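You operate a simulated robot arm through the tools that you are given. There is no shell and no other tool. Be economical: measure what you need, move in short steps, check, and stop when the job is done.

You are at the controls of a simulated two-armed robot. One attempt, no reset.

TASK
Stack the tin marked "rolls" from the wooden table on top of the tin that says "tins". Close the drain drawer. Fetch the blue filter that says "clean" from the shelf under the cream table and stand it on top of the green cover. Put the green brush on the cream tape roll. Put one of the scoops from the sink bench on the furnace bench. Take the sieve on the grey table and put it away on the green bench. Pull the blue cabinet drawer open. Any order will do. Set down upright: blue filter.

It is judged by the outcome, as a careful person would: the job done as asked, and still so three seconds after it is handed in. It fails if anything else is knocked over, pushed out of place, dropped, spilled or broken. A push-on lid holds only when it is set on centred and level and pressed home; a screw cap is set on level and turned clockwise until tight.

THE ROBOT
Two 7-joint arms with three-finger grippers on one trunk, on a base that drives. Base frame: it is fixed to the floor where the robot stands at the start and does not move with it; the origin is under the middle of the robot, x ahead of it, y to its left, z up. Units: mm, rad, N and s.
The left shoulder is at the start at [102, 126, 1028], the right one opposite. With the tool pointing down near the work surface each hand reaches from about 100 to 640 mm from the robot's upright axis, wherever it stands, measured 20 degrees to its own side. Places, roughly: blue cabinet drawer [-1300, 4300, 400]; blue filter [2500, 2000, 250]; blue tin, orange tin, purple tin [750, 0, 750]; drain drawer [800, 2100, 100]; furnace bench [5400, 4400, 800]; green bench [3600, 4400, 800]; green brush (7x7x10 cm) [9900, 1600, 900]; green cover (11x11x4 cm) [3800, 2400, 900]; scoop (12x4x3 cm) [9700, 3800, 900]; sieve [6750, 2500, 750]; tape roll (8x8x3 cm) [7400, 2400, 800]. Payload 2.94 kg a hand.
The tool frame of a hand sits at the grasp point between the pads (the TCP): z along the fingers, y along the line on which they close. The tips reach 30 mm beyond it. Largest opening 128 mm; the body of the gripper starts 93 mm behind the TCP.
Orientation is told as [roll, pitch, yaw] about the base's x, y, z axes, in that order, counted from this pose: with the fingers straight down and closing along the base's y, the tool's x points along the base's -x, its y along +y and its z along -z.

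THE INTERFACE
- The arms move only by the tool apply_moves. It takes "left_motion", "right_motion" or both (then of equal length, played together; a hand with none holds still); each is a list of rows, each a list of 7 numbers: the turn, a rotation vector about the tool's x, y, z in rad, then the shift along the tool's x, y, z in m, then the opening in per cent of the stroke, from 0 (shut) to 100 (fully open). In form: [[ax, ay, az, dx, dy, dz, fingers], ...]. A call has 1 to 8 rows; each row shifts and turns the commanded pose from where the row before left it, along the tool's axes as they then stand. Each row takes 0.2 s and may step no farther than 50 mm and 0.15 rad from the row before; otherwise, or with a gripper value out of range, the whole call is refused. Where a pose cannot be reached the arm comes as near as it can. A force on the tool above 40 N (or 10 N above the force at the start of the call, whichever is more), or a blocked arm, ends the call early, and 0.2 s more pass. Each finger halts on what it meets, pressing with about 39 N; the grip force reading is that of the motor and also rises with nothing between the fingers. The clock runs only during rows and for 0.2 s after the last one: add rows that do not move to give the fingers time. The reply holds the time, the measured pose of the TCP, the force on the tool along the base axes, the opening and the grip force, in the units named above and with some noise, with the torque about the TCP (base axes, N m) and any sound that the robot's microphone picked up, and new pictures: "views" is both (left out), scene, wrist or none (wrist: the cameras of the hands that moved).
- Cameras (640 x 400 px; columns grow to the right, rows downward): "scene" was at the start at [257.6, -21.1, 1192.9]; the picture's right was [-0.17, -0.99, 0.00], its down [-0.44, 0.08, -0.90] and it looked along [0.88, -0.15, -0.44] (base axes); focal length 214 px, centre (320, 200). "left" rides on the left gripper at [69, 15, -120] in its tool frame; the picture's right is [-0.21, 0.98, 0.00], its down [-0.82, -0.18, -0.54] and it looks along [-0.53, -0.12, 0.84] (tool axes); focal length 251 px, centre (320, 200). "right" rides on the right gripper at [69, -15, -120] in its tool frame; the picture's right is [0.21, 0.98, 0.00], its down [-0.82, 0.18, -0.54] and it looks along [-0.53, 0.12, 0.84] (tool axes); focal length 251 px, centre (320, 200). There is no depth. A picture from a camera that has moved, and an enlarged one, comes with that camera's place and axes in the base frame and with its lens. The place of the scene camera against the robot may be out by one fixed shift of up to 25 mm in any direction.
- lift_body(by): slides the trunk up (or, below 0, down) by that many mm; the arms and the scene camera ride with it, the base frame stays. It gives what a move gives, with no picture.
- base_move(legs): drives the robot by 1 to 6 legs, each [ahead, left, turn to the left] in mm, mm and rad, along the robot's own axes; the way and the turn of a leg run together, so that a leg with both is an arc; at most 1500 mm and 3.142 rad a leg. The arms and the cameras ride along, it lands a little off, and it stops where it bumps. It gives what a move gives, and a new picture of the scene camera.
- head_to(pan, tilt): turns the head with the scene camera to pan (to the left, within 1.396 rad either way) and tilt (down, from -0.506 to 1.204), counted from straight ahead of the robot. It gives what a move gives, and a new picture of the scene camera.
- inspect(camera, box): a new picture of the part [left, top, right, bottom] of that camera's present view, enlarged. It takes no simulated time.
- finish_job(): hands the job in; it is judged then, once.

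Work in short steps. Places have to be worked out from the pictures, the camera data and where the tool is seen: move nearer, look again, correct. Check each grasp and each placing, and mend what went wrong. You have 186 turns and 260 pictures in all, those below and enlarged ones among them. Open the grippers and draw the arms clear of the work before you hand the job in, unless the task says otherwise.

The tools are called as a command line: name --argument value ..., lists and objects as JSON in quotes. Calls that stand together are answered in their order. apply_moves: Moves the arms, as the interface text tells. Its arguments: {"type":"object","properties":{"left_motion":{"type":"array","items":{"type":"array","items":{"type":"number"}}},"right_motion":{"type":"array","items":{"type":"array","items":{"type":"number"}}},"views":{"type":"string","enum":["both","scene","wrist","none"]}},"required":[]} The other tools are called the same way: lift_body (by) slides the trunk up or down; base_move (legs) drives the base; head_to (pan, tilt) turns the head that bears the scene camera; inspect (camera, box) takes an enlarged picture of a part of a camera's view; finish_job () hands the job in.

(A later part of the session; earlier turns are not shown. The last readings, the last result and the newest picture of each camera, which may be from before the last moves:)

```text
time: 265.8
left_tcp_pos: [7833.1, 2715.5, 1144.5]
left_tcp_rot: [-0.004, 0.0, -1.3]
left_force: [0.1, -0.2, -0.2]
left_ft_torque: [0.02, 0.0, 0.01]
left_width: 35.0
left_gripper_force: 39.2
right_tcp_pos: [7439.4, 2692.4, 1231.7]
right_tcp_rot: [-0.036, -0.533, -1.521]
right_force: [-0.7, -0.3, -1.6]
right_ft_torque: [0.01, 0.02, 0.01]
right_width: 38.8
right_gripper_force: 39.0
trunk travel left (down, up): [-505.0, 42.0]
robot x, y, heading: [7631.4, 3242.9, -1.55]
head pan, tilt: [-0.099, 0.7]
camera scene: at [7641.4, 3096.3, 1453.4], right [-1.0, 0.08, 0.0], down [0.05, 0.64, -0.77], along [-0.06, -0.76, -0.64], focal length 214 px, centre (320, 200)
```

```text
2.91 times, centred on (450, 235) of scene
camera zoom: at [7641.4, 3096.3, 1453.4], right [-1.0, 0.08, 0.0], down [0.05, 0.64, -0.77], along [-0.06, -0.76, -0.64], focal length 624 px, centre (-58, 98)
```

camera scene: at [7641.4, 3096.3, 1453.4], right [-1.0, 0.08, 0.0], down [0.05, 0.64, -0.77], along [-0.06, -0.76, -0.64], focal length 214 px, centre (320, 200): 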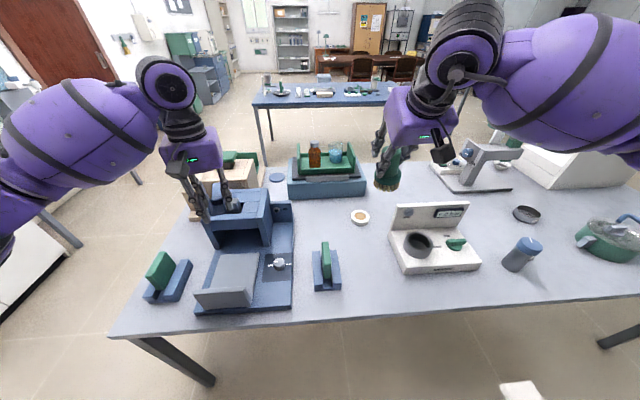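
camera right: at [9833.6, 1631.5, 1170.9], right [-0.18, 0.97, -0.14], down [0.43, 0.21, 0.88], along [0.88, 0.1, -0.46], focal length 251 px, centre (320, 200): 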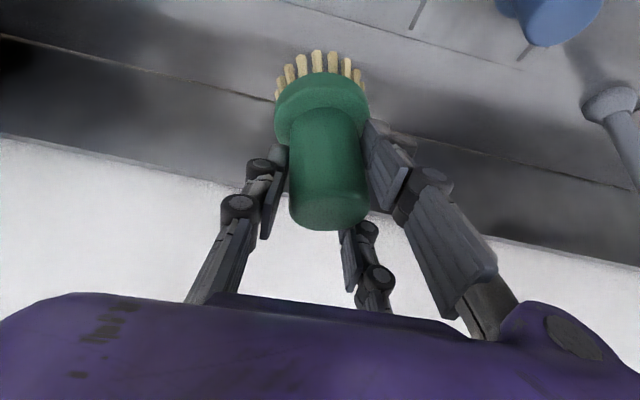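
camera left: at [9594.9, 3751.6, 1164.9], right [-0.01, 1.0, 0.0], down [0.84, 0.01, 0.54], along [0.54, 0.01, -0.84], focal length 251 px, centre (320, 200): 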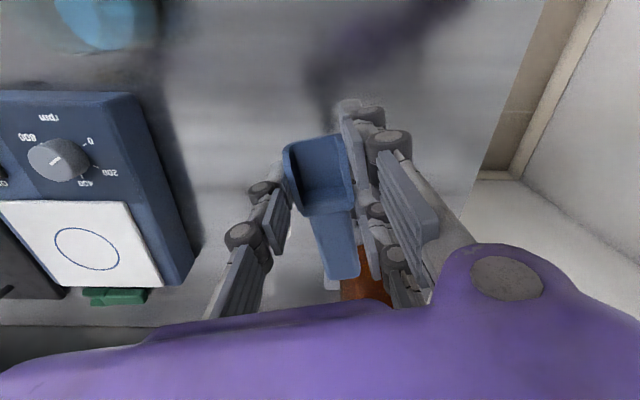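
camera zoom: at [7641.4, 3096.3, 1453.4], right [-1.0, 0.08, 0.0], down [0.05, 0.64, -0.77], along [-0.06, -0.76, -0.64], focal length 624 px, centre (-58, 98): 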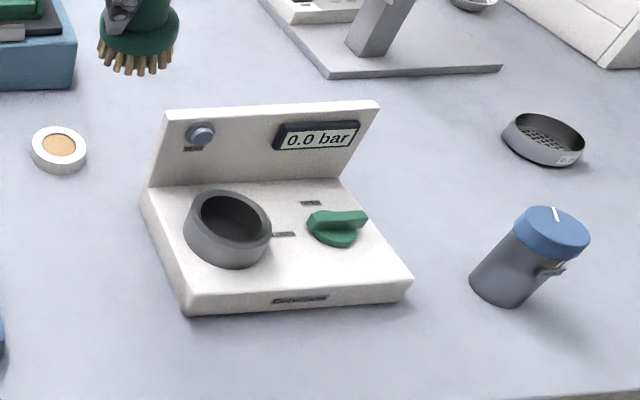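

I need a precise ring position, so I'll shift the hand 70 mm to the left for a clear wrist view, then lower it for a second view.

apply_moves --right_motion '[[0, 0, 0, 0, 0.04, 0, 20], [0, 0, 0, 0, 0.04, 0, 20], [0, 0, 0, 0, 0, 0, 20]]' --views "wrist"

apply_moves --right_motion '[[0, 0, 0, 0.0254, 0, 0.043, 20], [0, 0, 0, 0.0254, 0, 0.043, 20], [0, 0, 0, 0.0254, 0, 0.043, 20], [0, 0, 0, 0, 0, 0, 20]]' --views "wrist"

```text
time: 266.6
left_tcp_pos: [7833.4, 2714.8, 1145.5]
left_tcp_rot: [-0.001, -0.002, -1.299]
left_force: [-0.3, 0.8, 0.4]
left_ft_torque: [-0.01, 0.02, 0.0]
left_width: 34.8
left_gripper_force: 39.0
right_tcp_pos: [7517.1, 2697.0, 1231.1]
right_tcp_rot: [-0.033, -0.533, -1.523]
right_force: [-0.2, 0.0, -0.4]
right_ft_torque: [0.0, -0.01, 0.01]
right_width: 38.6
right_gripper_force: 39.5
trunk travel left (down, up): [-505.0, 42.0]
robot x, y, heading: [7634.5, 3240.3, -1.55]
head pan, tilt: [-0.099, 0.7]
camera right: at [7502.6, 2817.3, 1298.9], right [0.97, 0.22, -0.14], down [0.22, -0.42, 0.88], along [0.13, -0.88, -0.46], focal length 251 px, centre (320, 200)
```

right: 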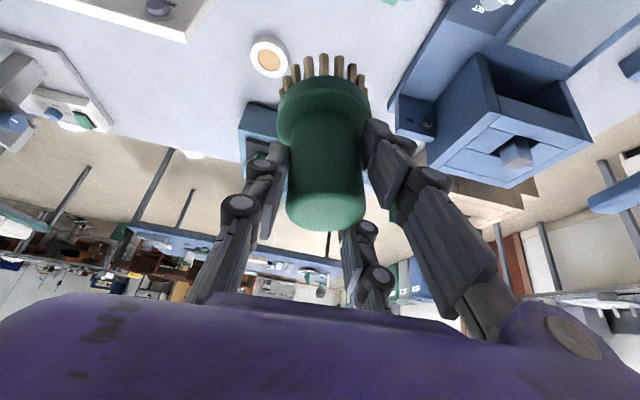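

```text
time: 267.6
left_tcp_pos: [7835.9, 2713.5, 1145.7]
left_tcp_rot: [-0.004, -0.002, -1.299]
left_force: [-1.0, 0.1, -0.8]
left_ft_torque: [0.02, -0.02, 0.02]
left_width: 34.7
left_gripper_force: 39.2
right_tcp_pos: [7513.7, 2695.9, 1079.3]
right_tcp_rot: [-0.036, -0.534, -1.521]
right_force: [0.5, 1.2, -0.8]
right_ft_torque: [0.03, 0.0, 0.0]
right_width: 38.6
right_gripper_force: 38.7
trunk travel left (down, up): [-505.0, 42.0]
robot x, y, heading: [7632.2, 3236.3, -1.549]
head pan, tilt: [-0.099, 0.7]
camera right: at [7498.1, 2816.5, 1147.3], right [0.97, 0.22, -0.14], down [0.22, -0.42, 0.88], along [0.13, -0.88, -0.46], focal length 251 px, centre (320, 200)
```

right: 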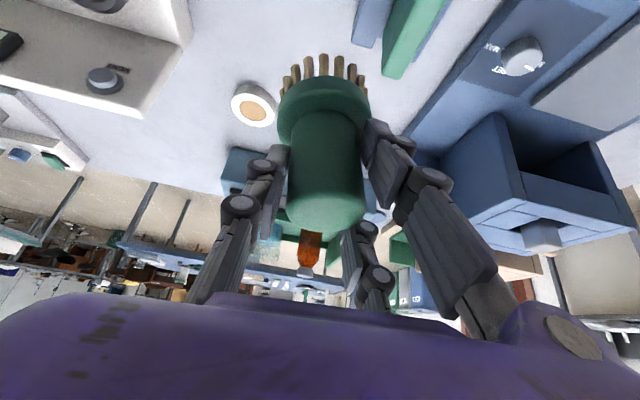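

Consistent result: tape roll top centre (7395,2437,785). The brush is tilted about 0.15 rad sideways in the grip, so I'll correct that with the hand while moving over the ring.

base_move --legs '[[60, 0, 0]]'

apply_moves --right_motion '[[0, 0, 0, -0.0343, -0.0248, 0.0203, 20], [0, 0, 0, -0.0343, -0.0248, 0.0203, 20], [0, 0, 0, -0.0343, -0.0248, 0.0203, 20], [0, 0, 0, -0.0343, -0.0248, 0.0203, 20], [0, 0, 0, -0.0343, -0.0248, 0.0203, 20], [-0.0645, 0, 0.038, 0, 0, 0, 20], [-0.0645, 0, 0.038, 0, 0, 0, 20], [0, 0, 0, 0, 0, 0, 20]]' --views "both"

```text
time: 268.6
left_tcp_pos: [7835.3, 2656.8, 1147.2]
left_tcp_rot: [-0.003, -0.003, -1.299]
left_force: [-0.7, 0.0, -0.4]
left_ft_torque: [0.02, 0.02, 0.02]
left_width: 34.9
left_gripper_force: 38.9
right_tcp_pos: [7514.2, 2638.2, 1080.7]
right_tcp_rot: [-0.035, -0.536, -1.522]
right_force: [-0.5, -0.3, -1.4]
right_ft_torque: [0.02, 0.03, 0.05]
right_width: 38.6
right_gripper_force: 38.9
trunk travel left (down, up): [-505.0, 42.0]
robot x, y, heading: [7633.4, 3181.3, -1.549]
head pan, tilt: [-0.099, 0.7]
camera scene: at [7642.5, 3039.1, 1453.6], right [-1.0, 0.08, 0.0], down [0.05, 0.64, -0.77], along [-0.06, -0.76, -0.64], focal length 214 px, centre (320, 200)
```

scene: 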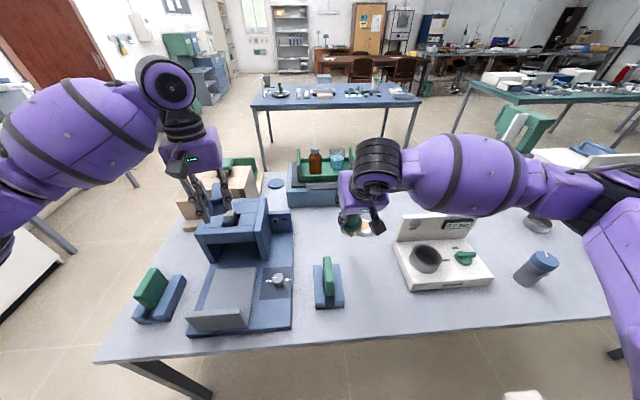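

```text
time: 270.4
left_tcp_pos: [7835.0, 2654.7, 1146.6]
left_tcp_rot: [-0.003, -0.002, -1.301]
left_force: [0.2, -0.2, 0.0]
left_ft_torque: [0.01, 0.01, -0.03]
left_width: 34.9
left_gripper_force: 39.0
right_tcp_pos: [7395.9, 2434.5, 1082.6]
right_tcp_rot: [0.14, -0.529, -1.61]
right_force: [0.4, 0.6, -0.7]
right_ft_torque: [0.01, 0.02, -0.01]
right_width: 38.6
right_gripper_force: 39.5
trunk travel left (down, up): [-505.0, 42.0]
robot x, y, heading: [7633.0, 3175.5, -1.553]
head pan, tilt: [-0.099, 0.7]
camera scene: at [7642.9, 3037.3, 1453.3], right [-1.0, 0.08, 0.0], down [0.05, 0.64, -0.76], along [-0.06, -0.76, -0.64], focal length 214 px, centre (320, 200)
camera right: at [7370.3, 2554.2, 1147.9], right [0.98, 0.22, 0.01], down [0.09, -0.43, 0.9], along [0.2, -0.88, -0.44], focal length 251 px, centre (320, 200)
```

scene: 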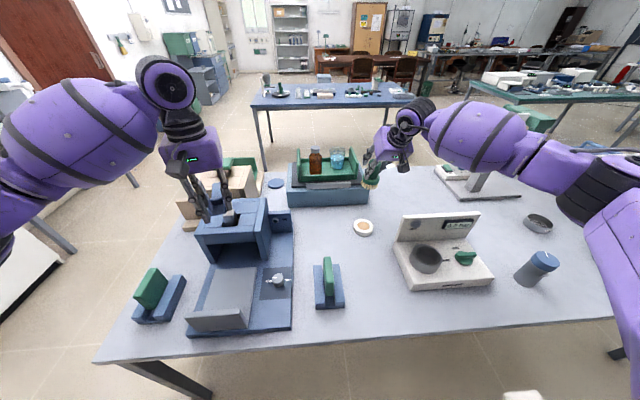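
right: 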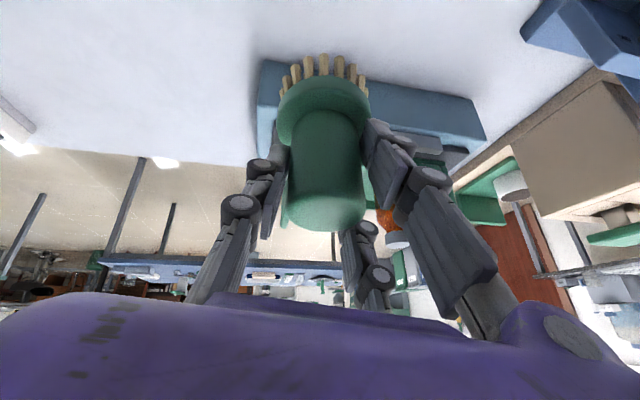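

Checking the brush's uprightness in the scene view.

inspect --camera "scene" --box '[330, 110, 430, 250]'

```text
2.86 times, centred on (380, 180) of scene
camera zoom: at [7642.9, 3037.3, 1453.3], right [-1.0, 0.08, 0.0], down [0.05, 0.64, -0.76], along [-0.06, -0.76, -0.64], focal length 613 px, centre (149, 257)
```

zoom: 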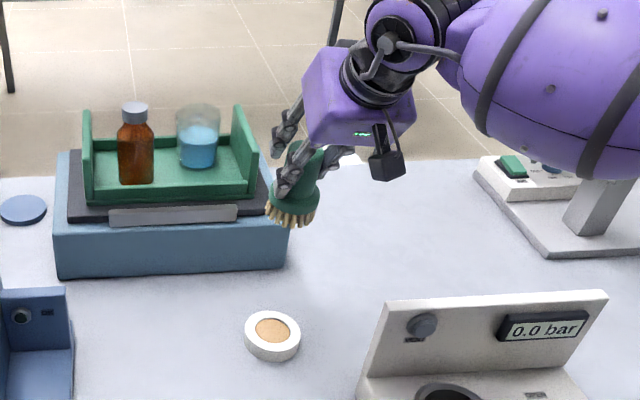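

Let me zoom tighter on the brush itself.

inspect --camera "scene" --box '[355, 145, 405, 195]'

```text
8.00 times, centred on (380, 170) of scene
camera zoom: at [7642.9, 3037.3, 1453.3], right [-1.0, 0.08, 0.0], down [0.05, 0.64, -0.76], along [-0.06, -0.76, -0.64], focal length 1716 px, centre (-160, 440)
```

zoom: 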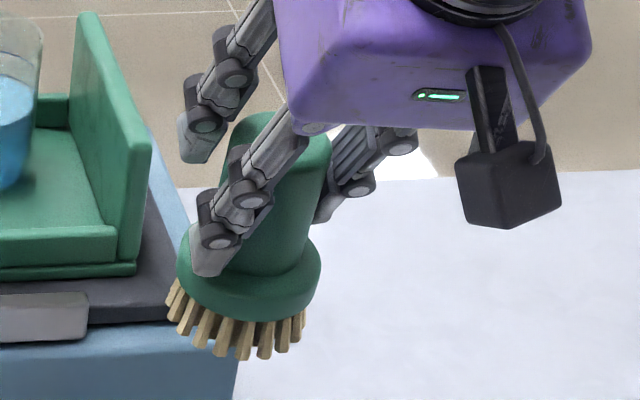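

The brush is now near vertical with its axis at about (7400,2436), against the ring's (7395,2437). I'll lower about 145 mm.

apply_moves --right_motion '[[0, 0, 0, 0.0241, -0.0122, 0.0408, 20], [0, 0, 0, 0.0241, -0.0072, 0.0408, 20], [0, 0, 0, 0.0241, -0.0072, 0.0408, 20], [0, 0, 0, 0, 0, 0, 20]]' --views "wrist"

inspect --camera "scene" --box '[330, 160, 420, 250]'

```text
time: 271.4
left_tcp_pos: [7835.6, 2655.5, 1145.5]
left_tcp_rot: [-0.004, -0.001, -1.3]
left_force: [0.3, 0.3, -0.6]
left_ft_torque: [0.06, 0.0, 0.0]
left_width: 34.9
left_gripper_force: 38.9
right_tcp_pos: [7385.6, 2435.3, 936.8]
right_tcp_rot: [0.14, -0.53, -1.61]
right_force: [0.2, 0.0, -1.3]
right_ft_torque: [0.02, 0.0, -0.01]
right_width: 38.6
right_gripper_force: 38.8
trunk travel left (down, up): [-505.0, 42.0]
robot x, y, heading: [7636.0, 3178.4, -1.545]
head pan, tilt: [-0.099, 0.7]
camera right: at [7360.3, 2555.3, 1001.1], right [0.98, 0.22, 0.01], down [0.09, -0.43, 0.9], along [0.2, -0.88, -0.44], focal length 251 px, centre (320, 200)
```

right: 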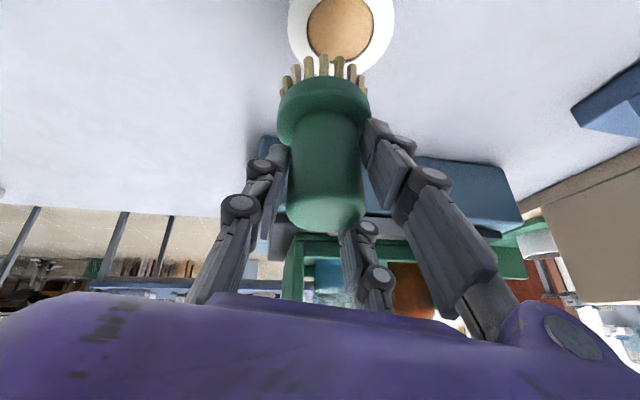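

```text
4.44 times, centred on (375, 205) of scene
camera zoom: at [7642.6, 3037.9, 1453.5], right [-1.0, 0.08, 0.0], down [0.05, 0.64, -0.77], along [-0.06, -0.76, -0.64], focal length 953 px, centre (76, 178)
```

zoom: 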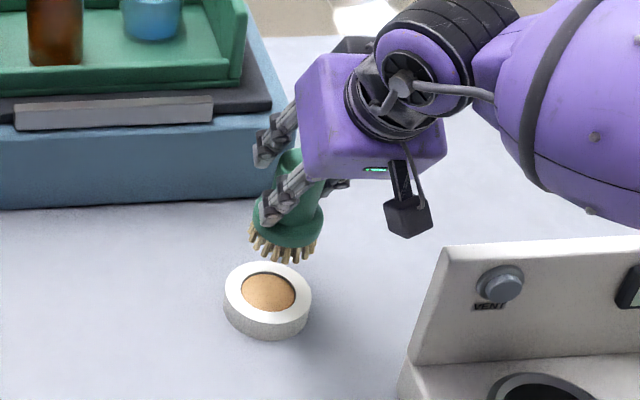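

Both views show the brush should move about 11 mm toward +x. I'll apply that and lower 45 mm.

apply_moves --right_motion '[[0, 0, 0, 0.0008, 0.0109, 0.0014, 20], [0, 0, 0, 0.0113, -0.0034, 0.0191, 20], [0, 0, 0, 0.0113, -0.0034, 0.0191, 20], [0, 0, 0, 0, 0, 0, 20]]' --views "wrist"

inspect --camera "scene" --box '[330, 160, 420, 250]'

```text
time: 272.4
left_tcp_pos: [7835.8, 2655.8, 1145.6]
left_tcp_rot: [-0.004, -0.003, -1.3]
left_force: [-0.4, -0.3, 0.2]
left_ft_torque: [0.01, -0.01, 0.04]
left_width: 34.8
left_gripper_force: 39.4
right_tcp_pos: [7396.9, 2434.4, 892.6]
right_tcp_rot: [0.136, -0.53, -1.61]
right_force: [-0.5, 0.3, -1.3]
right_ft_torque: [-0.03, -0.03, -0.02]
right_width: 39.0
right_gripper_force: 38.8
trunk travel left (down, up): [-505.0, 42.0]
robot x, y, heading: [7631.9, 3175.9, -1.546]
head pan, tilt: [-0.099, 0.7]
camera right: at [7370.5, 2555.3, 958.6], right [0.98, 0.22, 0.01], down [0.09, -0.43, 0.9], along [0.2, -0.88, -0.44], focal length 251 px, centre (320, 200)
```

right: 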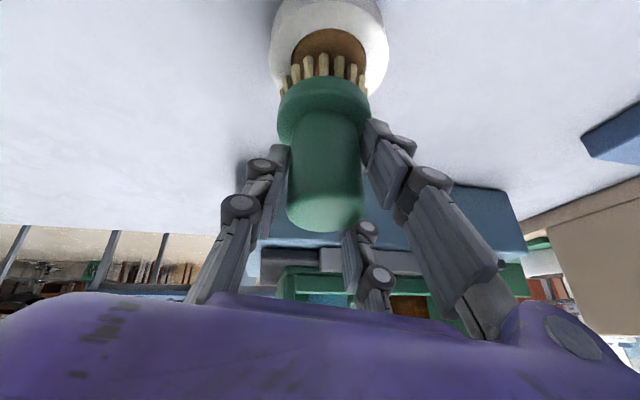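

```text
4.44 times, centred on (375, 205) of scene
camera zoom: at [7642.6, 3037.9, 1453.4], right [-1.0, 0.08, 0.0], down [0.05, 0.64, -0.77], along [-0.06, -0.76, -0.64], focal length 953 px, centre (76, 178)
```

zoom: 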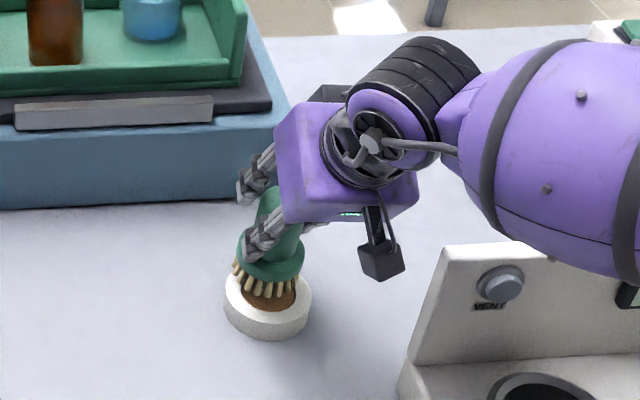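

Aligned. I'll lower the rest in small steps, watching the force.

apply_moves --right_motion '[[0, 0, 0, 0.0021, 0.002, 0.0035, 20], [0, 0, 0, 0.002, -0.0006, 0.0034, 20], [0, 0, 0, 0.0015, -0.0004, 0.0025, 20], [0, 0, 0, 0, 0, 0, 20]]' --views "none"

apply_moves --right_motion '[[0, 0, 0, 0.0015, -0.0004, 0.0025, 20], [0, 0, 0, 0, 0, 0, 20]]' --views "none"

apply_moves --right_motion '[[0, 0, 0, 0.001, -0.0003, 0.0017, 20], [0, 0, 0, 0, 0, 0, 20]]' --views "wrist"

```text
time: 273.4
left_tcp_pos: [7837.1, 2657.3, 1147.9]
left_tcp_rot: [-0.003, -0.004, -1.299]
left_force: [0.3, 0.4, -0.5]
left_ft_torque: [-0.04, -0.03, -0.02]
left_width: 34.9
left_gripper_force: 39.2
right_tcp_pos: [7399.3, 2433.3, 887.9]
right_tcp_rot: [0.142, -0.536, -1.608]
right_force: [0.5, -1.1, 17.5]
right_ft_torque: [0.28, 0.09, 0.0]
right_width: 38.5
right_gripper_force: 38.7
trunk travel left (down, up): [-505.0, 42.0]
robot x, y, heading: [7632.6, 3183.2, -1.55]
head pan, tilt: [-0.099, 0.7]
```

```text
time: 274.0
left_tcp_pos: [7836.2, 2658.2, 1148.5]
left_tcp_rot: [-0.004, -0.007, -1.3]
left_force: [0.4, 0.1, 0.4]
left_ft_torque: [0.01, -0.02, -0.03]
left_width: 34.9
left_gripper_force: 39.2
right_tcp_pos: [7398.7, 2434.2, 885.7]
right_tcp_rot: [0.143, -0.541, -1.61]
right_force: [0.4, -1.0, 31.7]
right_ft_torque: [0.63, 0.19, 0.04]
right_width: 38.7
right_gripper_force: 39.2
trunk travel left (down, up): [-505.0, 42.0]
robot x, y, heading: [7632.9, 3179.1, -1.548]
head pan, tilt: [-0.099, 0.7]
```

```text
time: 274.6
left_tcp_pos: [7836.2, 2657.6, 1148.0]
left_tcp_rot: [-0.005, -0.006, -1.3]
left_force: [0.0, 0.6, -0.3]
left_ft_torque: [-0.01, -0.02, -0.01]
left_width: 34.9
left_gripper_force: 39.2
right_tcp_pos: [7400.6, 2433.5, 885.2]
right_tcp_rot: [0.141, -0.541, -1.609]
right_force: [-1.1, -2.6, 35.6]
right_ft_torque: [0.83, 0.44, 0.01]
right_width: 39.0
right_gripper_force: 38.7
trunk travel left (down, up): [-505.0, 42.0]
robot x, y, heading: [7634.0, 3179.4, -1.551]
head pan, tilt: [-0.099, 0.7]
camera right: at [7374.6, 2554.4, 949.4], right [0.98, 0.22, 0.01], down [0.09, -0.42, 0.9], along [0.2, -0.88, -0.43], focal length 251 px, centre (320, 200)
```

right: 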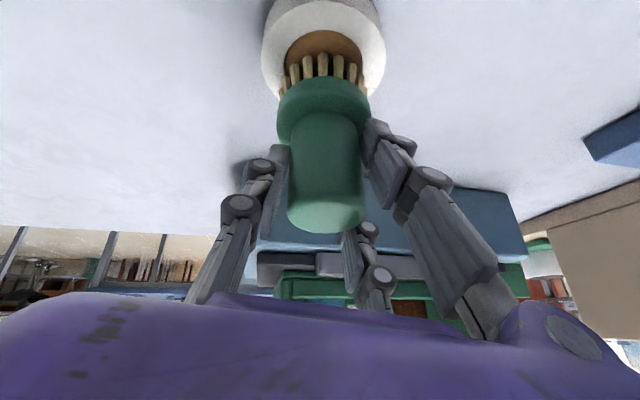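

Firm contact at 35 N. I'll ease up 2 mm, open, and look before withdrawing.

apply_moves --right_motion '[[0, 0, 0, -0.001, 0.0003, -0.0017, 20], [0, 0, 0, 0, 0, 0, 20], [0, 0, 0, 0, 0, 0, 40], [0, 0, 0, 0, 0, 0, 60], [0, 0, 0, 0, 0, 0, 60], [0, 0, 0, 0, 0, 0, 60]]' --views "wrist"

inspect --camera "scene" --box '[330, 160, 420, 250]'

```text
time: 276.0
left_tcp_pos: [7836.5, 2655.6, 1145.3]
left_tcp_rot: [-0.004, -0.002, -1.3]
left_force: [0.1, -0.1, -0.5]
left_ft_torque: [0.03, 0.0, -0.01]
left_width: 34.9
left_gripper_force: 39.0
right_tcp_pos: [7398.8, 2435.7, 878.5]
right_tcp_rot: [0.138, -0.528, -1.608]
right_force: [-0.4, -0.2, 0.0]
right_ft_torque: [0.03, -0.01, 0.0]
right_width: 76.6
right_gripper_force: 0.1
trunk travel left (down, up): [-505.0, 42.0]
robot x, y, heading: [7632.3, 3181.3, -1.549]
head pan, tilt: [-0.099, 0.7]
camera right: at [7373.4, 2555.3, 944.1], right [0.98, 0.22, 0.01], down [0.09, -0.43, 0.9], along [0.2, -0.88, -0.44], focal length 251 px, centre (320, 200)
```

right: 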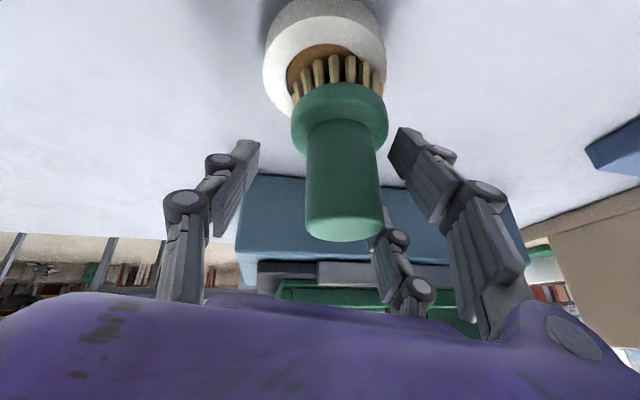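

```text
4.44 times, centred on (375, 205) of scene
camera zoom: at [7642.6, 3037.6, 1453.3], right [-1.0, 0.08, 0.0], down [0.05, 0.64, -0.76], along [-0.06, -0.76, -0.64], focal length 953 px, centre (76, 178)
```

zoom: 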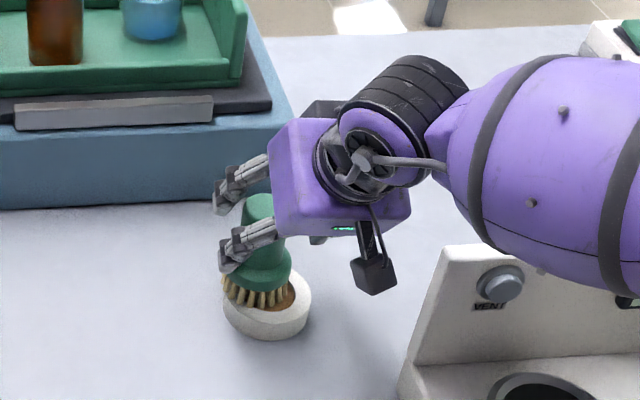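

It stands on the ring, a little off-centre. I'll zoom in to judge its stability before pulling away.

inspect --camera "scene" --box '[345, 190, 395, 240]'

inspect --camera "right" --box '[240, 0, 420, 260]'

```text
8.00 times, centred on (370, 215) of scene
camera zoom: at [7642.6, 3037.6, 1453.3], right [-1.0, 0.08, 0.0], down [0.05, 0.64, -0.76], along [-0.06, -0.76, -0.64], focal length 1716 px, centre (-80, 80)
```

zoom: 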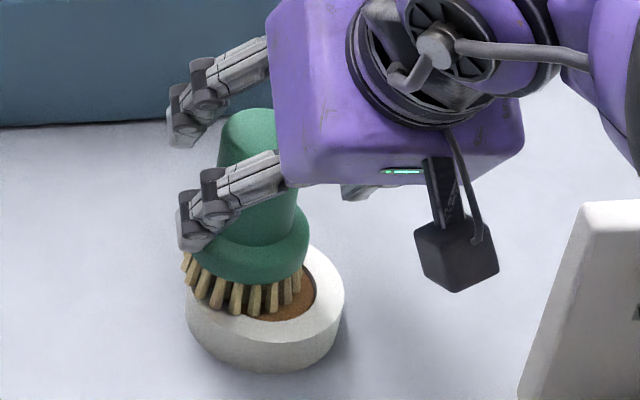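

```text
1.54 times, centred on (330, 130) of right
camera zoom: at [7373.4, 2555.3, 944.1], right [0.98, 0.22, 0.01], down [0.09, -0.43, 0.9], along [0.2, -0.88, -0.44], focal length 387 px, centre (305, 308)
```

zoom: 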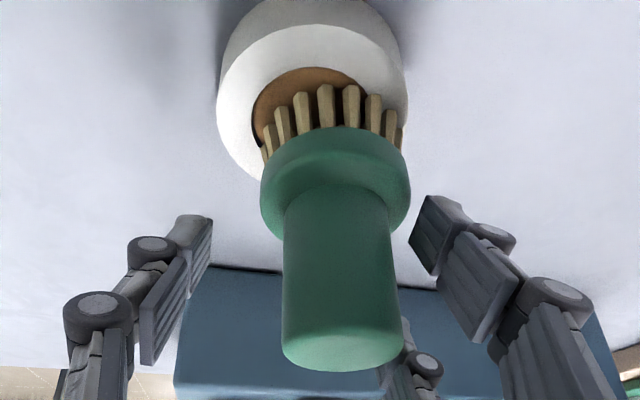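

The brush sits about 10 mm too far +x and 22 mm too far −y on the ring. I'll centre the hand on the handle, regrip, lift, shift and set it down again.

apply_moves --right_motion '[[0, 0, 0, 0.0009, 0.0119, 0.0015, 60], [0, 0, 0, 0, 0, 0, 60], [0, 0, 0, 0, 0, 0, 35], [0, 0, 0, 0, 0, 0, 25], [0, 0, 0, 0, 0, 0, 20], [0, 0, 0, 0, 0, 0, 20]]' --views "wrist"

apply_moves --right_motion '[[0, 0, 0, -0.0126, 0.0037, -0.0213, 20], [0, 0, 0, -0.0101, 0.003, -0.017, 20], [0, 0, 0, 0, 0, 0, 20]]' --views "wrist"

inspect --camera "scene" --box '[335, 175, 405, 245]'

```text
time: 277.4
left_tcp_pos: [7835.8, 2656.4, 1147.1]
left_tcp_rot: [-0.004, -0.004, -1.301]
left_force: [0.3, 0.3, 0.2]
left_ft_torque: [0.04, 0.01, 0.0]
left_width: 34.8
left_gripper_force: 38.9
right_tcp_pos: [7411.4, 2433.5, 882.7]
right_tcp_rot: [0.144, -0.534, -1.61]
right_force: [0.2, 2.5, 12.7]
right_ft_torque: [0.44, -0.38, 0.06]
right_width: 43.2
right_gripper_force: 38.9
trunk travel left (down, up): [-505.0, 42.0]
robot x, y, heading: [7632.8, 3178.5, -1.553]
head pan, tilt: [-0.099, 0.7]
camera right: at [7386.2, 2555.5, 947.6], right [0.98, 0.22, 0.01], down [0.09, -0.43, 0.9], along [0.2, -0.88, -0.43], focal length 251 px, centre (320, 200)
```

right: 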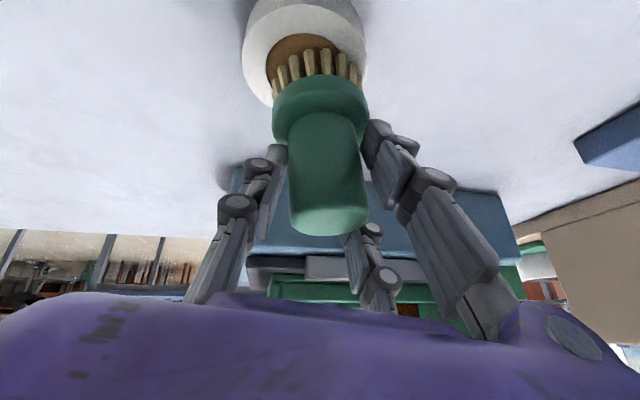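

```text
time: 278.2
left_tcp_pos: [7835.5, 2654.8, 1144.1]
left_tcp_rot: [-0.002, -0.002, -1.299]
left_force: [0.4, -0.8, -1.1]
left_ft_torque: [0.03, 0.01, -0.01]
left_width: 35.0
left_gripper_force: 39.3
right_tcp_pos: [7411.9, 2433.3, 923.3]
right_tcp_rot: [0.139, -0.526, -1.61]
right_force: [-0.4, 0.0, -1.6]
right_ft_torque: [-0.03, 0.04, 0.0]
right_width: 41.5
right_gripper_force: 38.5
trunk travel left (down, up): [-505.0, 42.0]
robot x, y, heading: [7634.1, 3177.7, -1.549]
head pan, tilt: [-0.099, 0.7]
camera right: at [7386.3, 2552.8, 988.4], right [0.98, 0.22, 0.01], down [0.09, -0.43, 0.9], along [0.2, -0.88, -0.44], focal length 251 px, centre (320, 200)
```

right: 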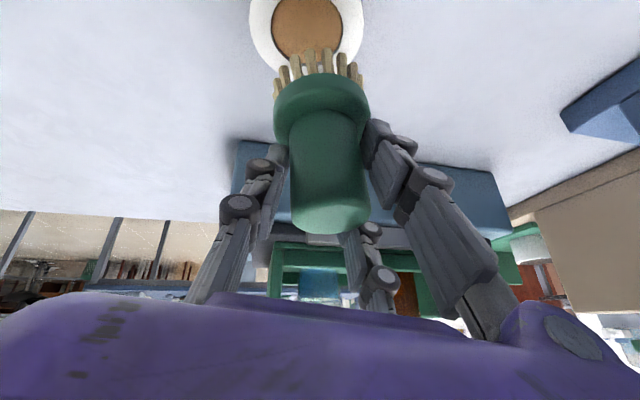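

```text
5.71 times, centred on (370, 210) of scene
camera zoom: at [7642.3, 3037.0, 1453.2], right [-1.0, 0.08, 0.0], down [0.05, 0.64, -0.76], along [-0.06, -0.76, -0.64], focal length 1226 px, centre (34, 143)
```

zoom: 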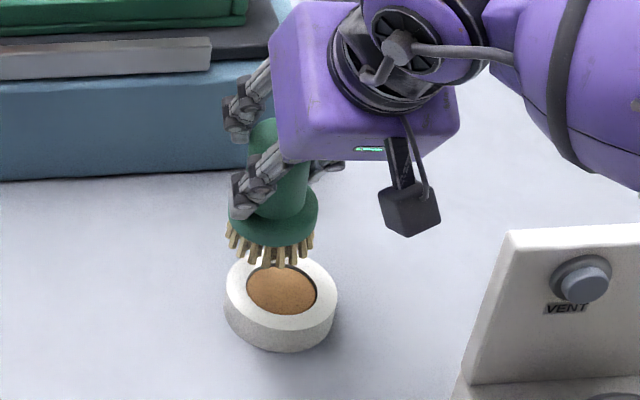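

The brush is now 40 mm above and offset by about (+13,−16) mm from the ring. I'll shift by (−13,+17) and lower 28 mm.

apply_moves --right_motion '[[0, 0, 0, 0.0136, -0.0129, -0.0104, 20], [0, 0, 0, 0.007, -0.002, 0.0119, 20], [0, 0, 0, 0.007, -0.0022, 0.0119, 20], [0, 0, 0, 0, 0, 0, 20]]' --views "wrist"

inspect --camera "scene" --box '[335, 175, 405, 245]'

```text
time: 279.2
left_tcp_pos: [7835.4, 2655.0, 1146.4]
left_tcp_rot: [-0.003, -0.002, -1.3]
left_force: [-0.8, 0.1, 0.0]
left_ft_torque: [0.0, -0.01, -0.02]
left_width: 34.7
left_gripper_force: 38.9
right_tcp_pos: [7396.8, 2453.1, 895.9]
right_tcp_rot: [0.14, -0.528, -1.607]
right_force: [-0.1, -1.1, -0.6]
right_ft_torque: [0.02, -0.01, -0.03]
right_width: 41.4
right_gripper_force: 38.5
trunk travel left (down, up): [-505.0, 42.0]
robot x, y, heading: [7632.4, 3183.5, -1.547]
head pan, tilt: [-0.099, 0.7]
camera right: at [7371.5, 2572.5, 961.1], right [0.98, 0.22, 0.01], down [0.09, -0.43, 0.9], along [0.2, -0.88, -0.44], focal length 251 px, centre (320, 200)
```

right: 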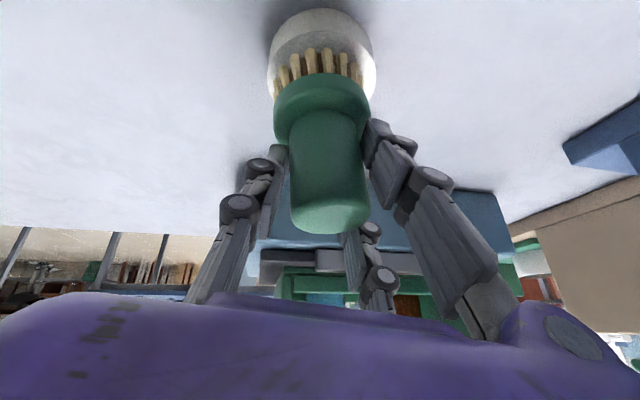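

```text
5.71 times, centred on (370, 210) of scene
camera zoom: at [7642.4, 3038.0, 1453.4], right [-1.0, 0.08, 0.0], down [0.05, 0.64, -0.77], along [-0.06, -0.76, -0.64], focal length 1226 px, centre (34, 143)
```

zoom: 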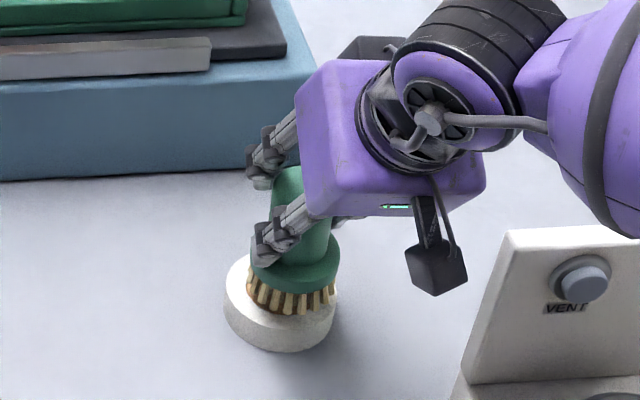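

Nearly centred. I'll trim +4 mm in x and 3 mm ahead, then lower gently to contact.

apply_moves --right_motion '[[0, 0, 0, -0.0023, 0.004, 0.002, 20], [0, 0, 0, 0.003, -0.0009, 0.0051, 20], [0, 0, 0, 0.0015, -0.0004, 0.0026, 20], [0, 0, 0, 0, 0, 0, 20]]' --views "none"

apply_moves --right_motion '[[0, 0, 0, 0.0015, -0.0004, 0.0026, 20], [0, 0, 0, 0, 0, 0, 20]]' --views "none"

inspect --camera "scene" --box '[335, 175, 405, 245]'

```text
time: 280.2
left_tcp_pos: [7836.4, 2655.2, 1146.4]
left_tcp_rot: [-0.003, -0.002, -1.3]
left_force: [0.0, -0.2, 0.4]
left_ft_torque: [0.03, 0.01, 0.01]
left_width: 34.8
left_gripper_force: 39.4
right_tcp_pos: [7401.0, 2448.5, 887.7]
right_tcp_rot: [0.138, -0.528, -1.608]
right_force: [0.8, -0.5, -0.5]
right_ft_torque: [0.0, -0.02, -0.02]
right_width: 40.7
right_gripper_force: 39.0
trunk travel left (down, up): [-505.0, 42.0]
robot x, y, heading: [7636.1, 3179.4, -1.547]
head pan, tilt: [-0.099, 0.7]
```

```text
time: 280.8
left_tcp_pos: [7834.4, 2655.4, 1146.0]
left_tcp_rot: [-0.004, -0.002, -1.299]
left_force: [-0.2, -0.2, -0.5]
left_ft_torque: [0.01, -0.03, -0.04]
left_width: 34.8
left_gripper_force: 38.9
right_tcp_pos: [7401.5, 2448.3, 884.7]
right_tcp_rot: [0.139, -0.529, -1.609]
right_force: [0.5, -0.6, -0.3]
right_ft_torque: [0.01, -0.03, 0.0]
right_width: 40.7
right_gripper_force: 38.2
trunk travel left (down, up): [-505.0, 42.0]
robot x, y, heading: [7632.2, 3181.6, -1.546]
head pan, tilt: [-0.099, 0.7]
```

```text
5.71 times, centred on (370, 210) of scene
camera zoom: at [7642.5, 3037.7, 1453.3], right [-1.0, 0.08, 0.0], down [0.05, 0.64, -0.76], along [-0.06, -0.76, -0.64], focal length 1226 px, centre (34, 143)
```

zoom: 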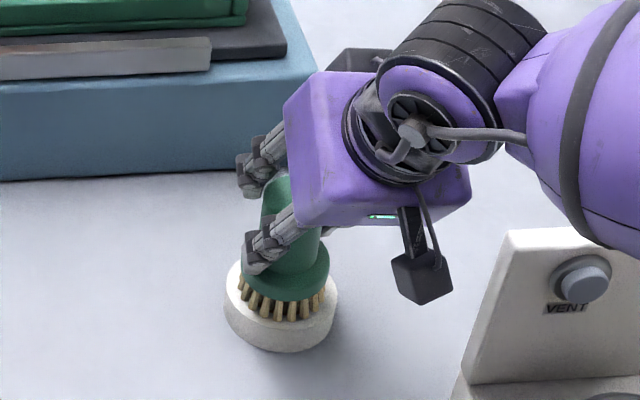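

Now well centred. I'll continue the last few millimetres to contact.

apply_moves --right_motion '[[0, 0, 0, 0.0013, -0.0004, 0.0022, 20], [0, 0, 0, 0.0008, -0.0002, 0.0013, 20], [0, 0, 0, 0, 0, 0, 20]]' --views "none"

apply_moves --right_motion '[[0, 0, 0, 0.0008, -0.0002, 0.0013, 20], [0, 0, 0, 0, 0, 0, 20]]' --views "none"

```text
time: 281.6
left_tcp_pos: [7835.9, 2656.0, 1145.9]
left_tcp_rot: [-0.003, -0.003, -1.301]
left_force: [0.9, -0.1, -1.0]
left_ft_torque: [0.0, -0.03, 0.03]
left_width: 34.9
left_gripper_force: 39.2
right_tcp_pos: [7402.2, 2448.0, 885.5]
right_tcp_rot: [0.143, -0.535, -1.609]
right_force: [-1.0, 0.0, 13.1]
right_ft_torque: [0.4, -0.18, 0.06]
right_width: 40.8
right_gripper_force: 39.3
trunk travel left (down, up): [-505.0, 42.0]
robot x, y, heading: [7631.7, 3179.1, -1.551]
head pan, tilt: [-0.099, 0.7]
```

```text
time: 282.2
left_tcp_pos: [7836.5, 2657.3, 1147.8]
left_tcp_rot: [-0.003, -0.003, -1.301]
left_force: [0.1, 0.3, -1.0]
left_ft_torque: [-0.01, -0.01, 0.01]
left_width: 34.7
left_gripper_force: 38.5
right_tcp_pos: [7401.4, 2447.4, 884.0]
right_tcp_rot: [0.141, -0.537, -1.61]
right_force: [-3.3, -0.5, 25.6]
right_ft_torque: [0.55, -0.25, 0.06]
right_width: 40.5
right_gripper_force: 39.4
trunk travel left (down, up): [-505.0, 42.0]
robot x, y, heading: [7633.1, 3180.7, -1.548]
head pan, tilt: [-0.099, 0.7]
```

Contact at 26 N. Opening gently without easing the height too much.

apply_moves --right_motion '[[0, 0, 0, -0.0005, 0.0001, -0.0009, 20], [0, 0, 0, 0, 0, 0, 34], [0, 0, 0, 0, 0, 0, 45], [0, 0, 0, 0, 0, 0, 60], [0, 0, 0, 0, 0, 0, 60]]' --views "wrist"

inspect --camera "scene" --box '[335, 175, 405, 245]'

```text
time: 283.4
left_tcp_pos: [7834.9, 2655.1, 1145.5]
left_tcp_rot: [-0.003, -0.001, -1.302]
left_force: [0.3, 0.5, -1.1]
left_ft_torque: [0.01, -0.05, -0.03]
left_width: 34.7
left_gripper_force: 39.1
right_tcp_pos: [7403.0, 2449.4, 877.6]
right_tcp_rot: [0.136, -0.528, -1.609]
right_force: [0.7, 0.9, 0.4]
right_ft_torque: [-0.03, 0.05, 0.02]
right_width: 76.8
right_gripper_force: 0.0
trunk travel left (down, up): [-505.0, 42.0]
robot x, y, heading: [7632.5, 3181.4, -1.55]
head pan, tilt: [-0.099, 0.7]
camera right: at [7376.1, 2569.5, 944.4], right [0.98, 0.22, 0.01], down [0.09, -0.43, 0.9], along [0.2, -0.88, -0.44], focal length 251 px, centre (320, 200)
```

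right: 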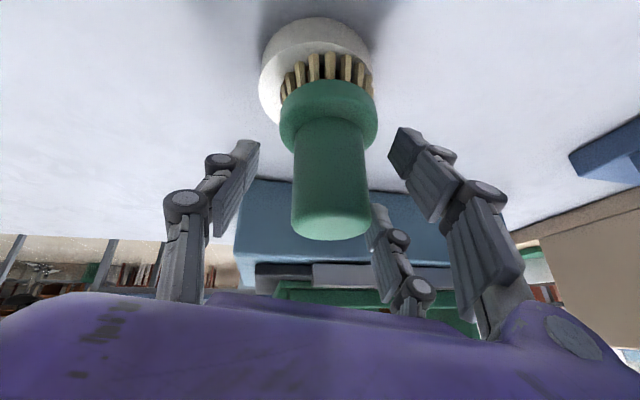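

```text
5.71 times, centred on (370, 210) of scene
camera zoom: at [7642.5, 3037.8, 1453.3], right [-1.0, 0.08, 0.0], down [0.05, 0.64, -0.77], along [-0.06, -0.76, -0.64], focal length 1226 px, centre (34, 143)
```

zoom: 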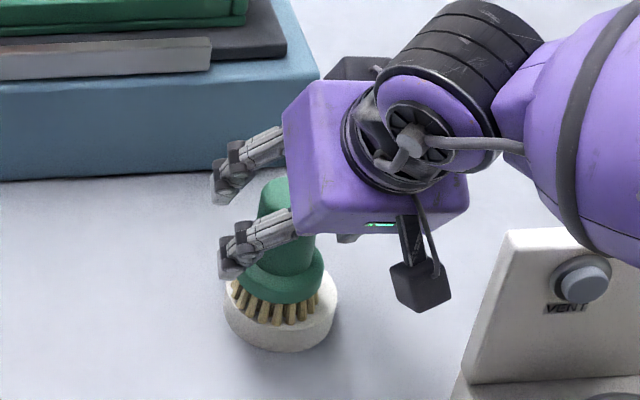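

The brush rests on the ring, within its rim. I'll withdraw along the tool axis and check.

apply_moves --right_motion '[[0, 0, 0, 0, 0, -0.025, 65], [0, 0, 0, 0, 0, -0.04, 65], [0, 0, 0, 0, 0, -0.05, 65], [0, 0, 0, 0, 0, -0.05, 65], [0, 0, 0, -0.02, 0, -0.04, 65], [0, 0, 0, 0, 0, 0, 65]]' --views "wrist"

inspect --camera "scene" --box '[335, 175, 405, 245]'

```text
time: 284.8
left_tcp_pos: [7835.6, 2654.7, 1145.5]
left_tcp_rot: [-0.004, -0.001, -1.3]
left_force: [0.3, 0.0, -0.3]
left_ft_torque: [-0.01, 0.03, 0.0]
left_width: 34.8
left_gripper_force: 39.0
right_tcp_pos: [7376.6, 2533.5, 1068.2]
right_tcp_rot: [0.14, -0.528, -1.608]
right_force: [-1.5, 0.1, 0.3]
right_ft_torque: [0.02, 0.05, 0.0]
right_width: 83.1
right_gripper_force: 0.0
trunk travel left (down, up): [-505.0, 42.0]
robot x, y, heading: [7634.5, 3180.0, -1.548]
head pan, tilt: [-0.099, 0.7]
camera right: at [7351.1, 2653.7, 1133.1], right [0.98, 0.22, 0.01], down [0.09, -0.43, 0.9], along [0.2, -0.88, -0.44], focal length 251 px, centre (320, 200)
```

right: 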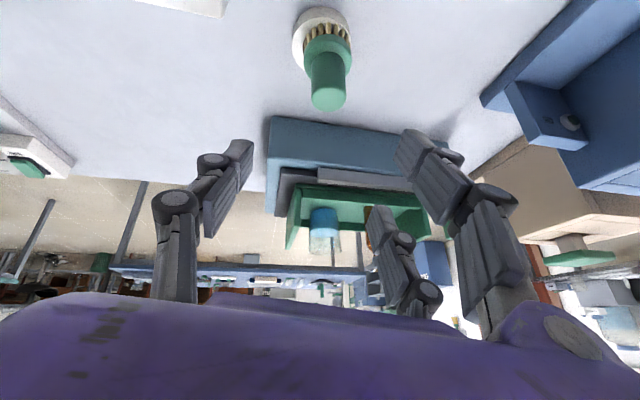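

```text
5.71 times, centred on (370, 210) of scene
camera zoom: at [7642.5, 3037.3, 1453.2], right [-1.0, 0.08, 0.0], down [0.05, 0.64, -0.76], along [-0.06, -0.76, -0.64], focal length 1226 px, centre (34, 143)
```

zoom: 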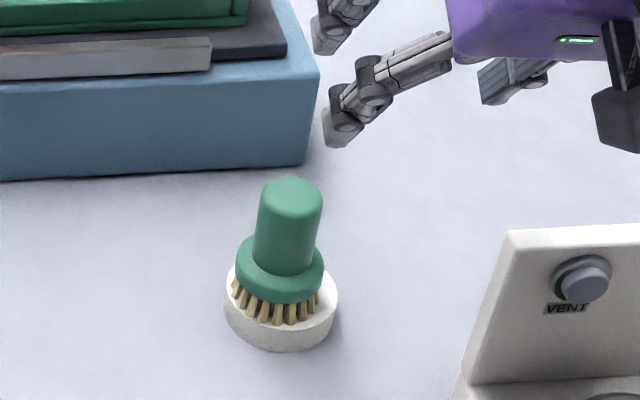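

The brush is on the ring. I'll level the right hand, raise it, and slide the base right toward the sieve.

apply_moves --right_motion '[[0.0645, 0, -0.038, 0, 0, 0, 80], [0.0645, 0, -0.038, 0, 0, 0, 80], [0, 0, 0, -0.0204, 0, -0.0344, 80], [0, 0, 0, -0.0204, 0, -0.0344, 80], [0, 0, 0, 0, 0, 0, 80]]' --views "none"

base_move --legs '[[-60, 0, 0], [0, -640, 0]]'

inspect --camera "right" --box '[0, 0, 640, 400]'

```text
time: 286.0
left_tcp_pos: [7835.1, 2654.8, 1146.0]
left_tcp_rot: [-0.002, -0.001, -1.303]
left_force: [0.3, 0.3, -0.2]
left_ft_torque: [0.02, -0.01, -0.02]
left_width: 34.9
left_gripper_force: 39.4
right_tcp_pos: [7380.4, 2535.8, 1144.7]
right_tcp_rot: [-0.034, -0.533, -1.521]
right_force: [-0.1, -0.5, -0.2]
right_ft_torque: [0.03, 0.0, 0.02]
right_width: 102.3
right_gripper_force: 0.0
trunk travel left (down, up): [-505.0, 42.0]
robot x, y, heading: [7631.0, 3178.4, -1.552]
head pan, tilt: [-0.099, 0.7]
```

```text
time: 292.6
left_tcp_pos: [7204.1, 2699.1, 1146.1]
left_tcp_rot: [-0.004, -0.002, -1.281]
left_force: [-0.3, 0.3, -0.4]
left_ft_torque: [-0.03, 0.0, -0.01]
left_width: 34.7
left_gripper_force: 38.7
right_tcp_pos: [6751.4, 2569.8, 1145.9]
right_tcp_rot: [-0.035, -0.534, -1.499]
right_force: [0.0, -0.5, 0.0]
right_ft_torque: [-0.02, 0.04, -0.03]
right_width: 102.2
right_gripper_force: 0.0
trunk travel left (down, up): [-505.0, 42.0]
robot x, y, heading: [6993.4, 3220.5, -1.525]
head pan, tilt: [-0.099, 0.7]
camera scene: at [7002.8, 3077.1, 1453.3], right [-1.0, 0.06, 0.0], down [0.04, 0.64, -0.76], along [-0.04, -0.76, -0.64], focal length 214 px, centre (320, 200)
```

scene: 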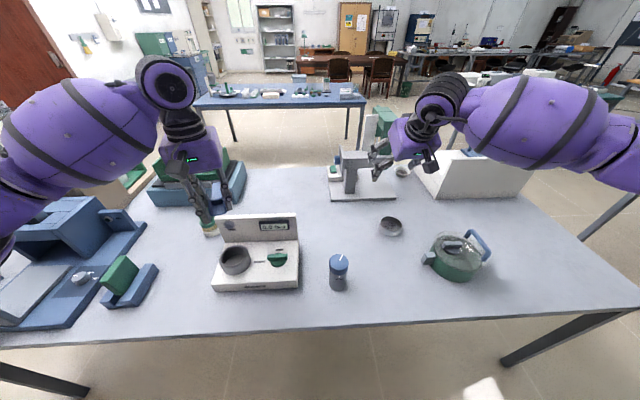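

```text
1.00 times, centred on (320, 200) of right (not enlarged: the box is as wide or as high as the picture)
camera zoom: at [6733.9, 2690.0, 1213.1], right [0.96, 0.24, -0.14], down [0.23, -0.42, 0.88], along [0.15, -0.88, -0.46], focal length 251 px, centre (320, 200)
```

zoom: 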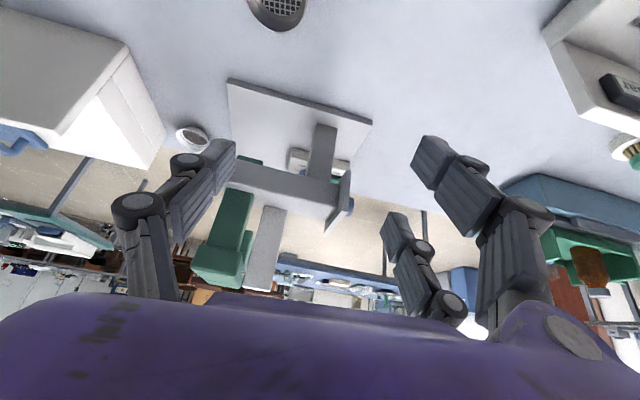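

The sieve centre is near (6666,2462), and its 118 mm width is too tight to straddle, so I'll grip the rim. I'll back up for a better wrist view.

base_move --legs '[[-90, -30, -0.04]]'

apply_moves --right_motion '[[0, 0, 0, 0.0204, 0, 0.0344, 60], [0, 0, 0, 0.0204, 0, 0.0344, 60], [0, 0, 0, 0.0204, 0, 0.0344, 60], [0, 0, 0, 0, 0, 0, 60]]' --views "wrist"

```text
time: 293.8
left_tcp_pos: [7152.3, 2779.1, 1145.8]
left_tcp_rot: [-0.002, 0.0, -1.322]
left_force: [0.5, 0.6, -0.3]
left_ft_torque: [0.01, -0.03, -0.01]
left_width: 34.6
left_gripper_force: 39.1
right_tcp_pos: [6693.8, 2667.7, 1145.4]
right_tcp_rot: [-0.036, -0.532, -1.542]
right_force: [-0.1, 0.0, 0.4]
right_ft_torque: [-0.02, -0.01, 0.0]
right_width: 102.3
right_gripper_force: 0.1
trunk travel left (down, up): [-505.0, 42.0]
robot x, y, heading: [6959.7, 3310.2, -1.568]
head pan, tilt: [-0.099, 0.7]
camera scene: at [6965.5, 3165.5, 1453.2], right [-1.0, 0.1, 0.0], down [0.06, 0.64, -0.76], along [-0.07, -0.76, -0.64], focal length 214 px, centre (320, 200)
```

scene: 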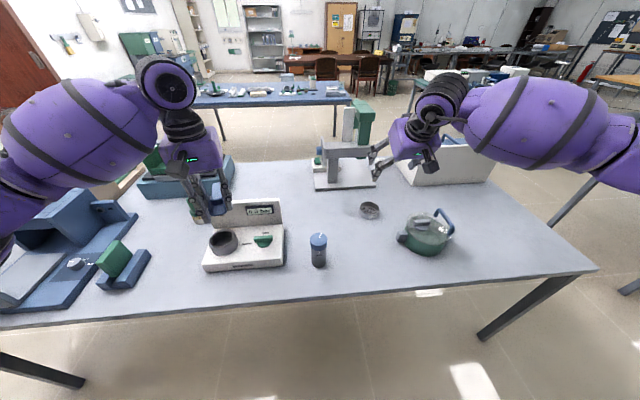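

```text
time: 294.8
left_tcp_pos: [7150.2, 2779.6, 1145.1]
left_tcp_rot: [-0.003, -0.003, -1.322]
left_force: [-0.4, -0.4, -0.5]
left_ft_torque: [-0.01, 0.0, -0.03]
left_width: 34.9
left_gripper_force: 38.9
right_tcp_pos: [6691.9, 2668.1, 1026.8]
right_tcp_rot: [-0.034, -0.532, -1.541]
right_force: [-0.6, 0.3, -0.2]
right_ft_torque: [0.03, -0.01, -0.03]
right_width: 76.6
right_gripper_force: 0.1
trunk travel left (down, up): [-505.0, 42.0]
robot x, y, heading: [6958.5, 3307.7, -1.572]
head pan, tilt: [-0.099, 0.7]
camera right: at [6678.9, 2789.5, 1095.3], right [0.97, 0.2, -0.14], down [0.21, -0.43, 0.88], along [0.11, -0.88, -0.46], focal length 251 px, centre (320, 200)
```

right: 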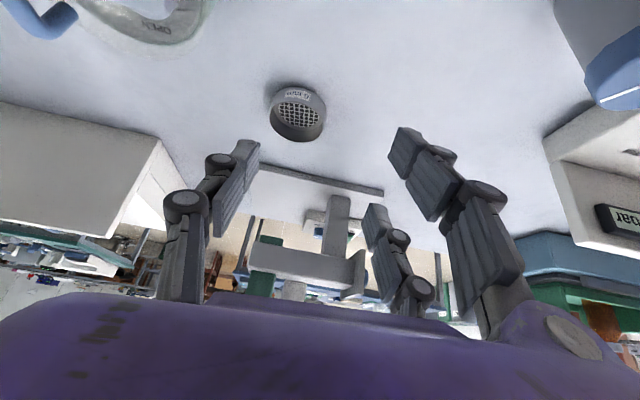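

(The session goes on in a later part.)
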